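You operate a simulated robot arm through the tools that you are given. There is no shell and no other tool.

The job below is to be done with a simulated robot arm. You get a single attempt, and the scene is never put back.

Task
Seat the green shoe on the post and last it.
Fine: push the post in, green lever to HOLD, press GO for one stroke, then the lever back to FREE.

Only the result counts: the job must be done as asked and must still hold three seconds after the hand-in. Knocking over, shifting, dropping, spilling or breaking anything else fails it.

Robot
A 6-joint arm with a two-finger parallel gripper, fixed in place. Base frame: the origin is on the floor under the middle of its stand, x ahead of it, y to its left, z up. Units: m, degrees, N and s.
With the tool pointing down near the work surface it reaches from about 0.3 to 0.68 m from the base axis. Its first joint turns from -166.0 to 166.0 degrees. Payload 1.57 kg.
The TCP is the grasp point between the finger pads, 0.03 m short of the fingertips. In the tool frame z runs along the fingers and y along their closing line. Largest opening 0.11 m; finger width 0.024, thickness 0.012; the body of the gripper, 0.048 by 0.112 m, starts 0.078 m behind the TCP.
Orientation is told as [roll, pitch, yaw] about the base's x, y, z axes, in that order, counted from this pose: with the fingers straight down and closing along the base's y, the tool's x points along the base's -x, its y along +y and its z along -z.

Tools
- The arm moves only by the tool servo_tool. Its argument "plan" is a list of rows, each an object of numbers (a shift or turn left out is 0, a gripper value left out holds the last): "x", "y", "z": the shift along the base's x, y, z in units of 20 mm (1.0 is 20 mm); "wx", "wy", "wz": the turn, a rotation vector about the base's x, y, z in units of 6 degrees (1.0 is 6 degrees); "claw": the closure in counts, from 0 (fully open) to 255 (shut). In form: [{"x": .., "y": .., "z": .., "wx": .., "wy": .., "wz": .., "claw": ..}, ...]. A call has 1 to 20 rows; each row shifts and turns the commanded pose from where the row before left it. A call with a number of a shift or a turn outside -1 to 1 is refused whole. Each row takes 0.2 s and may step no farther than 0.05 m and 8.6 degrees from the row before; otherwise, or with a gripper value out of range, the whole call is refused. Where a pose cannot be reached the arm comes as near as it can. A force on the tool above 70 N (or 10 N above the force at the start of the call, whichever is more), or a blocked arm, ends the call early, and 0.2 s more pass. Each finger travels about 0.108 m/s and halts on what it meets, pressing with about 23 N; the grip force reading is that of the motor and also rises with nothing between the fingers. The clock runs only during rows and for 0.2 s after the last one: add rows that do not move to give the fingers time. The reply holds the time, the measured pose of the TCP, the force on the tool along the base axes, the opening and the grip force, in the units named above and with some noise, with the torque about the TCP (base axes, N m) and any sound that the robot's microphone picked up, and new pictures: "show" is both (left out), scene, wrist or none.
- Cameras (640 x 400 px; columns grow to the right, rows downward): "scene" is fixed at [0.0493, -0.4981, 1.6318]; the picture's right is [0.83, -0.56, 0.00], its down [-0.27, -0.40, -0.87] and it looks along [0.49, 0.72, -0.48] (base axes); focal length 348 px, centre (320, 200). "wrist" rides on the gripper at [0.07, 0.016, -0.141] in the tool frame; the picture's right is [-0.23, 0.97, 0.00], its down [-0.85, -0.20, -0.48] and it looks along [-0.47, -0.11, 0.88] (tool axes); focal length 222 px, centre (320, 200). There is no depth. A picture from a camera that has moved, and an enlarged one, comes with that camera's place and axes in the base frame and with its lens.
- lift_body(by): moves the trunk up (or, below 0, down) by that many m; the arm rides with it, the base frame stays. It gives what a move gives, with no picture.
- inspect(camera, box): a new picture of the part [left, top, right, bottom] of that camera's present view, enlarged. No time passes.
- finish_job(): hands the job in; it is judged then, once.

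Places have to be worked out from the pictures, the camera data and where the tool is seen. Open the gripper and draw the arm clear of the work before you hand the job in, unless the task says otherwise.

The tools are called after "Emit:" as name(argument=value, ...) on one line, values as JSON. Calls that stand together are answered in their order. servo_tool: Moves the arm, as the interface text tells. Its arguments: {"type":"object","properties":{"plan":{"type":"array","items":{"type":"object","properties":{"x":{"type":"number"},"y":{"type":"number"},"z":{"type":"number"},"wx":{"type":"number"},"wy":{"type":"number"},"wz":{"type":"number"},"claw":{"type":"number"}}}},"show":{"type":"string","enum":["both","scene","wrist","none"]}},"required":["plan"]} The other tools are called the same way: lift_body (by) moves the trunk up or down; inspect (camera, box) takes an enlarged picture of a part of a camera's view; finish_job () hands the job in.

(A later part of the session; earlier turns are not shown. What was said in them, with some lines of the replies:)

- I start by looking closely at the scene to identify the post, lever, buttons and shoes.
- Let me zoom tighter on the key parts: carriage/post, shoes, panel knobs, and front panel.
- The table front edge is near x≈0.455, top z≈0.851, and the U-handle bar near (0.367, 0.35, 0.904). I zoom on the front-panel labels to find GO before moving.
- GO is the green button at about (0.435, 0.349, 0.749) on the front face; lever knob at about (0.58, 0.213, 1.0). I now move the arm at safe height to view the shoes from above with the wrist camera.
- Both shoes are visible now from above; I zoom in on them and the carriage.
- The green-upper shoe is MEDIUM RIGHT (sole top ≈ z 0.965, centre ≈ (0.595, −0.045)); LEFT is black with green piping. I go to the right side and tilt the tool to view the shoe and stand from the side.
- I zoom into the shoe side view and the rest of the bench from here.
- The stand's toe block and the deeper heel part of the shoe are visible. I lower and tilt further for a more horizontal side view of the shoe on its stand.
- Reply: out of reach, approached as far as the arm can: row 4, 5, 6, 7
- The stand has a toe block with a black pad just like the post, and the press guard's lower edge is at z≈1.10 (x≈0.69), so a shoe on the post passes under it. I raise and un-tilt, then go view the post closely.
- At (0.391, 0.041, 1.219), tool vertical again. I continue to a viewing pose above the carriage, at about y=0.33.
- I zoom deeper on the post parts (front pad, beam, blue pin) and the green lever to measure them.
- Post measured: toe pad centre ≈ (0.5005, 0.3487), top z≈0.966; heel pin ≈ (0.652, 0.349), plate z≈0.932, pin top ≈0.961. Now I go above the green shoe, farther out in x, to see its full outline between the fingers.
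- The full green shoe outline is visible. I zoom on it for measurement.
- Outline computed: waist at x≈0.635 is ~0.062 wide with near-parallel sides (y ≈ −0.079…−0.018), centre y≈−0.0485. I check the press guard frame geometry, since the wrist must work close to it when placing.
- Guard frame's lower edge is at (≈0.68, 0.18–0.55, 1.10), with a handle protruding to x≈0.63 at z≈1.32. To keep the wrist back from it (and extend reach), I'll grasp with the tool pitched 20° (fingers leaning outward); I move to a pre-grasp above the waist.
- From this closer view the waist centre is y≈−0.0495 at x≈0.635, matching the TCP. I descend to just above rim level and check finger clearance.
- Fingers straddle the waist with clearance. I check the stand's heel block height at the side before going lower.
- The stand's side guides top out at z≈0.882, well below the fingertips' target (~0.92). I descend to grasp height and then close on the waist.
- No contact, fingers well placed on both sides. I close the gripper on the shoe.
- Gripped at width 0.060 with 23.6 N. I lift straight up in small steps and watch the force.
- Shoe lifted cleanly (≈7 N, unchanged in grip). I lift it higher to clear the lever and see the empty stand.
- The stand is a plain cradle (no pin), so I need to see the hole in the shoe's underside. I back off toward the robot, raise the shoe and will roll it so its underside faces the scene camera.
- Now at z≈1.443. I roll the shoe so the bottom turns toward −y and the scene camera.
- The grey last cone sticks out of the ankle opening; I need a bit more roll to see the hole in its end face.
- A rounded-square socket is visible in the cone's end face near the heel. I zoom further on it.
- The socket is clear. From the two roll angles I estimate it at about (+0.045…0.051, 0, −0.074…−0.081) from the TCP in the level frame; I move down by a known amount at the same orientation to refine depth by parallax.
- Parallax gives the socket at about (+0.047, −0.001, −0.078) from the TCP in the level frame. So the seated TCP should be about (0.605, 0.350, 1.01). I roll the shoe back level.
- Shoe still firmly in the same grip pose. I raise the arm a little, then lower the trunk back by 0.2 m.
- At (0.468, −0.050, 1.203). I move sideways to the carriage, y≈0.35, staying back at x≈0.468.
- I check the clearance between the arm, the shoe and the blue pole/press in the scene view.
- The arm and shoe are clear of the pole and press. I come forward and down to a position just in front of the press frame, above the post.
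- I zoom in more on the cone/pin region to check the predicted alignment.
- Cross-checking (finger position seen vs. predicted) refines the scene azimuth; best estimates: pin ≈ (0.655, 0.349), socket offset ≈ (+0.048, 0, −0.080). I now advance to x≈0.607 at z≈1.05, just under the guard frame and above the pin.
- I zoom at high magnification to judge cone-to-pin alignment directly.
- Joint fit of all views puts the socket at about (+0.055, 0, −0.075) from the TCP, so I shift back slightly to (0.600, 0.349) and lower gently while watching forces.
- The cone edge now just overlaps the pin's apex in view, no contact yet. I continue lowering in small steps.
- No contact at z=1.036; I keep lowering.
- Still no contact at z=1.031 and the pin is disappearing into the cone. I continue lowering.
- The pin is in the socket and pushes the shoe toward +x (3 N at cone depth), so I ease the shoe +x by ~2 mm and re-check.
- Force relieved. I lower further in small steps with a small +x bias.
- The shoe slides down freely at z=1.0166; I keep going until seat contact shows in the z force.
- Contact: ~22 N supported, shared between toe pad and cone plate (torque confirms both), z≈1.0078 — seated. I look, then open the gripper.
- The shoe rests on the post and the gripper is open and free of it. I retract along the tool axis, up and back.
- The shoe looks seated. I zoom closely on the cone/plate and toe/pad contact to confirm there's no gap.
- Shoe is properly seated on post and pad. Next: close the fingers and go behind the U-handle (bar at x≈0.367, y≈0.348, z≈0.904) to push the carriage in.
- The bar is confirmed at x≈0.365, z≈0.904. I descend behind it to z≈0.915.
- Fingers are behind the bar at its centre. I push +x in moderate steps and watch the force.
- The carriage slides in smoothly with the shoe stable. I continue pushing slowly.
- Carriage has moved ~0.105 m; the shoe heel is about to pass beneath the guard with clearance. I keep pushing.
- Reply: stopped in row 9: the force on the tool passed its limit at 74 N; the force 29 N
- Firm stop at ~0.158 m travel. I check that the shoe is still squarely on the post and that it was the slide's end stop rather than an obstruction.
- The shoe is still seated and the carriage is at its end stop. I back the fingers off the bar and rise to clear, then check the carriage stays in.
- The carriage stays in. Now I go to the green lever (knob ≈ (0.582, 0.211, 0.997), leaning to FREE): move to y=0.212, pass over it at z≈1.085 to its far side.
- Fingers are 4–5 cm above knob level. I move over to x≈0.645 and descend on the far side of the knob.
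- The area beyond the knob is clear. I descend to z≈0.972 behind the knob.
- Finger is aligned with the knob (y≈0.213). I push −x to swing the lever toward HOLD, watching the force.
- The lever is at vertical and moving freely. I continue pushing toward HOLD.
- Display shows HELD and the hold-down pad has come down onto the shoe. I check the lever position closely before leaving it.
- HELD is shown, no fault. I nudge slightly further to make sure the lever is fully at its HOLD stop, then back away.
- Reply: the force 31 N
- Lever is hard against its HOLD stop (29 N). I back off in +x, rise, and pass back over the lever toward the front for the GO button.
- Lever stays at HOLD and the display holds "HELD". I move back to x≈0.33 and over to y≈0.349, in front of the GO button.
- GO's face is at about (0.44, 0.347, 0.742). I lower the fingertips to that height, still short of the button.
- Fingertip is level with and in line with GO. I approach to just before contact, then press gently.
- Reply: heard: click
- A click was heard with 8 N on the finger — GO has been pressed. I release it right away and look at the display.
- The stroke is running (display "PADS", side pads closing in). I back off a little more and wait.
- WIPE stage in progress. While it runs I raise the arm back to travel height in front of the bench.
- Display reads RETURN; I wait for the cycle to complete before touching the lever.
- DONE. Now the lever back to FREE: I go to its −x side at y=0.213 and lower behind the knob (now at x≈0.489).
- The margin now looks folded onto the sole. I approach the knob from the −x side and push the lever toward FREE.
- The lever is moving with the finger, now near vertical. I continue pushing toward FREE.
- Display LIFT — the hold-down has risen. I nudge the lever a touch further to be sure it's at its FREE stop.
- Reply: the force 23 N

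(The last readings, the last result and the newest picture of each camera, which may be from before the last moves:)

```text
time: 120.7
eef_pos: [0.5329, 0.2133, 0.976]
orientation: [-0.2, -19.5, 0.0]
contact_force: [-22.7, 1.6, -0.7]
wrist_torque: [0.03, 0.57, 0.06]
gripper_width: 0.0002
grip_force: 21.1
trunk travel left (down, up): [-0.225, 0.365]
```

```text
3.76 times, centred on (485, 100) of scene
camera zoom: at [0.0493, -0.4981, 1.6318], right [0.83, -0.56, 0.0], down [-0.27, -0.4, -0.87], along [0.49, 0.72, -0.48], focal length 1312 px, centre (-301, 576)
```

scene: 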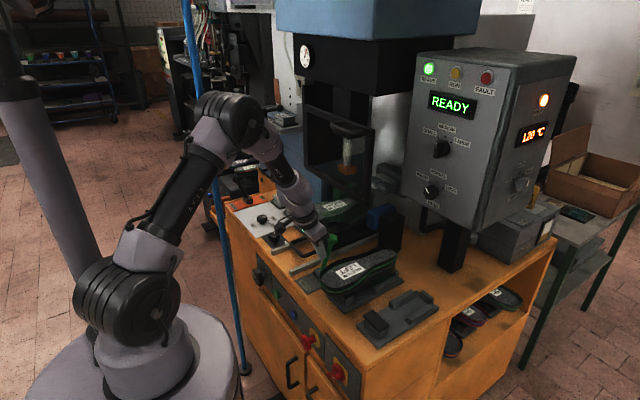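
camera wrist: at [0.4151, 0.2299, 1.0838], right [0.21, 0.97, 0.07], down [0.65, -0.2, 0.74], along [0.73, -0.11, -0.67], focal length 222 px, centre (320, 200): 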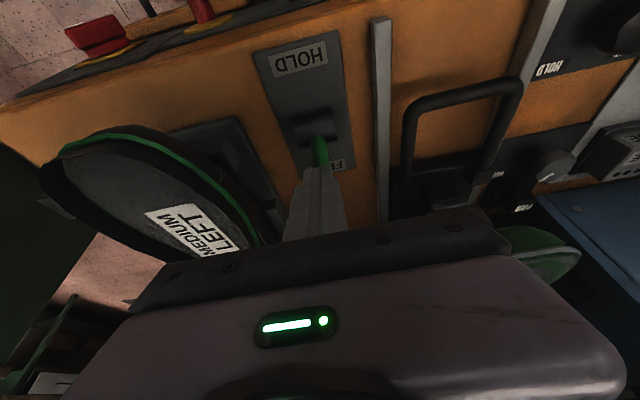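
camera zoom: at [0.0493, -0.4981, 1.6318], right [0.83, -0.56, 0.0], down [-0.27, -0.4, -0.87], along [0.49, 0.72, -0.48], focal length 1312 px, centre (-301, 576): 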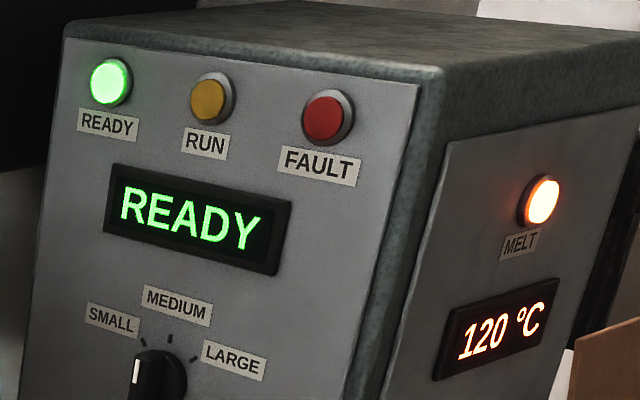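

READY again, RUN off, lever at its FREE stop. I back off, rise, open the gripper and draw the arm clear.

Emit:
servo_tool(plan=[{"x": -0.4}, {"x": -1}, {"x": -1}, {"x": -1}, {"x": -1}, {"x": -1}, {"x": -1, "z": 0.5}, {"z": 1}, {"z": 1}, {"z": 1}, {"z": 1}, {"z": 1}, {"z": 1}, {"z": 1}, {"z": 1}, {"z": 1}, {"z": 1, "claw": 0}, {"z": 1, "claw": 0}, {"claw": 0}, {"claw": 0}], show="both")

Emit:
inspect(camera="scene", box=[240, 140, 420, 290])

Emit:
inspect(camera="scene", box=[300, 180, 400, 250])

Emit:
inspect(camera="wrist", box=[160, 20, 480, 240])

```text
time: 124.9
eef_pos: [0.4047, 0.2127, 1.2041]
orientation: [-0.1, -19.4, 0.0]
contact_force: [-0.4, 0.5, -0.4]
wrist_torque: [0.06, 0.02, 0.0]
gripper_width: 0.1097
grip_force: 0.0
trunk travel left (down, up): [-0.225, 0.365]
camera wrist: at [0.2932, 0.2281, 1.3133], right [0.21, 0.97, 0.07], down [0.65, -0.2, 0.74], along [0.73, -0.11, -0.67], focal length 222 px, centre (320, 200)
```

scene: 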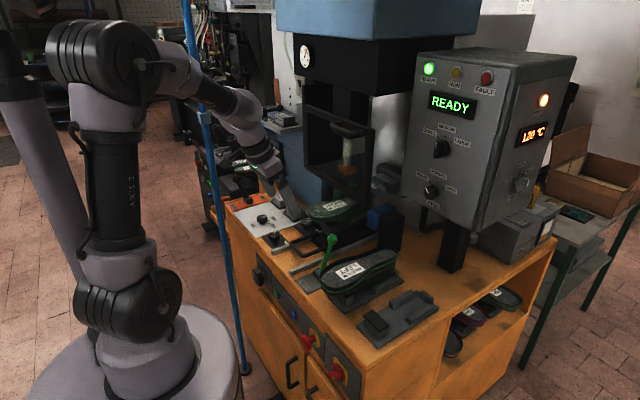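
wrist: 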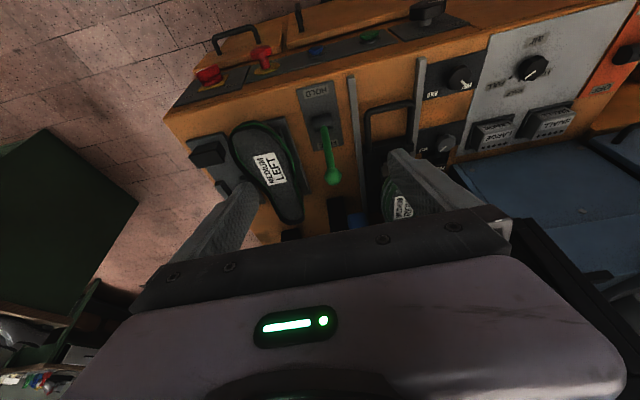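

```text
2.67 times, centred on (330, 215) of scene
camera zoom: at [0.0493, -0.4981, 1.6318], right [0.83, -0.56, 0.0], down [-0.27, -0.4, -0.87], along [0.49, 0.72, -0.48], focal length 929 px, centre (293, 160)
```

zoom: 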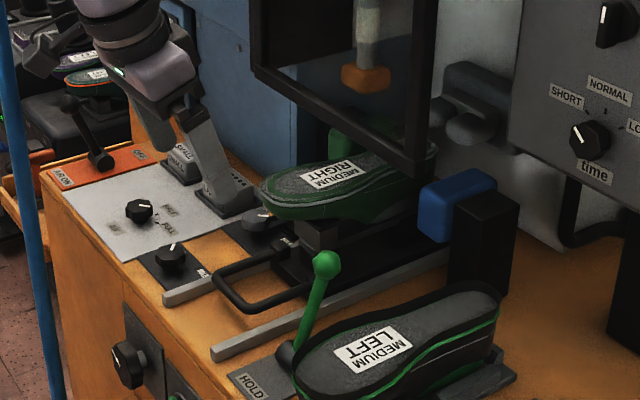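

```text
5.71 times, centred on (350, 215) of scene
camera zoom: at [0.0493, -0.4981, 1.6318], right [0.83, -0.56, 0.0], down [-0.27, -0.4, -0.87], along [0.49, 0.72, -0.48], focal length 1991 px, centre (149, 114)
```

zoom: 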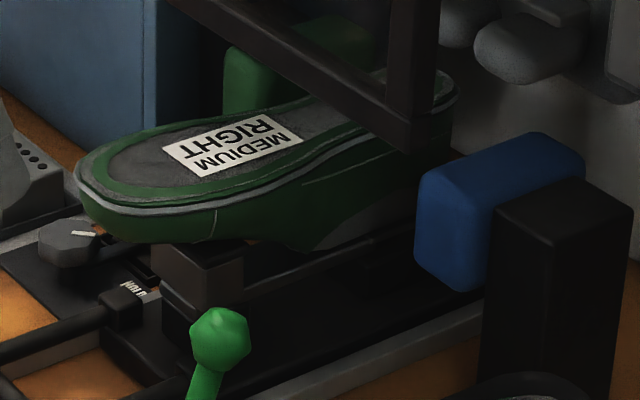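

```text
1.82 times, centred on (320, 130) of wrist
camera zoom: at [0.2932, 0.2281, 1.3133], right [0.21, 0.97, 0.07], down [0.65, -0.2, 0.74], along [0.73, -0.11, -0.67], focal length 404 px, centre (320, 327)
```

zoom: 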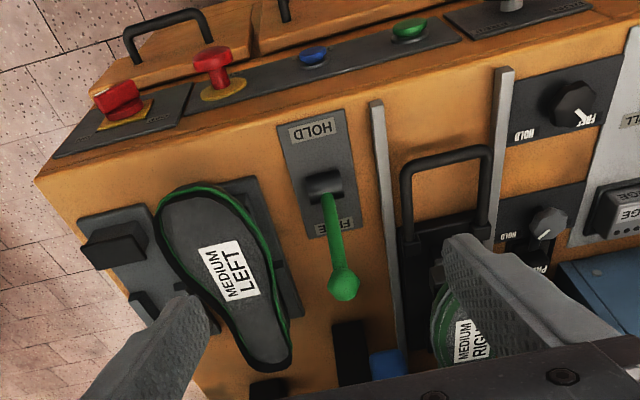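

The shoe's margin is folded over (lasted), the post is in, the lever is at FREE, and everything else is undisturbed. I draw the arm further back and up, then hand in.

Emit:
servo_tool(plan=[{"x": -0.8, "z": 0.8}, {"x": -0.8, "z": 0.8}, {"x": -0.8, "z": 0.8}, {"x": -0.8, "z": 0.8}, {}, {}], show="scene")

```text
time: 126.3
eef_pos: [0.342, 0.2132, 1.2683]
orientation: [0.0, -19.5, 0.0]
contact_force: [0.3, -0.6, 1.1]
wrist_torque: [-0.02, -0.04, 0.05]
gripper_width: 0.1098
grip_force: 0.0
trunk travel left (down, up): [-0.225, 0.365]
```

scene: 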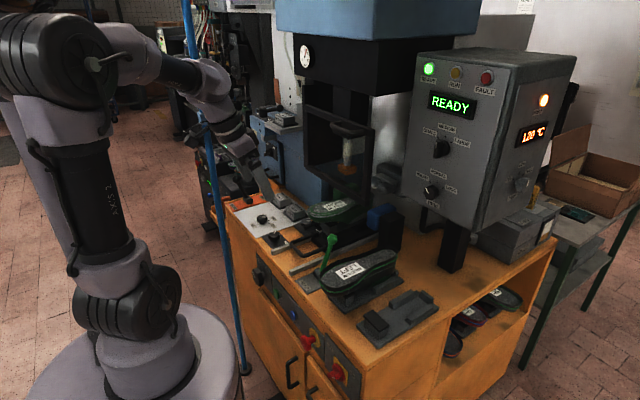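

The machine shows READY, the lever is at FREE, the lasted green shoe sits on the pushed-in post, and the arm is clear with the gripper open. I hand the job in.

Emit:
finish_job()

```text
The job is handed in.
```

The green shoe (MEDIUM RIGHT) is seated on the post and lasted, and I've handed the job in. I don't have the judging result.

- **Seating:** I set the shoe's socket over the blue heel pin. It went down until both the toe pad and the heel plate took the load.
- **Post:** I pushed it in by the handle until it hit a firm stop, about 0.16 m. It stayed there when I let go.
- **Lever to HOLD:** I pushed it to its stop. The display showed HELD and the pad came down on the shoe.
- **GO:** I pressed it once and heard one click. The display ran through PADS, WIPE, RETURN and DONE, and the fault lamp stayed off.
- **Lever to FREE:** I pushed it back to its stop. The display went through LIFT to READY.

In the last pictures the shoe's edge is folded over onto the sole and the black MEDIUM LEFT shoe is where it was. I left the dials and the other levers alone. The gripper is open and the arm is clear of the bench.
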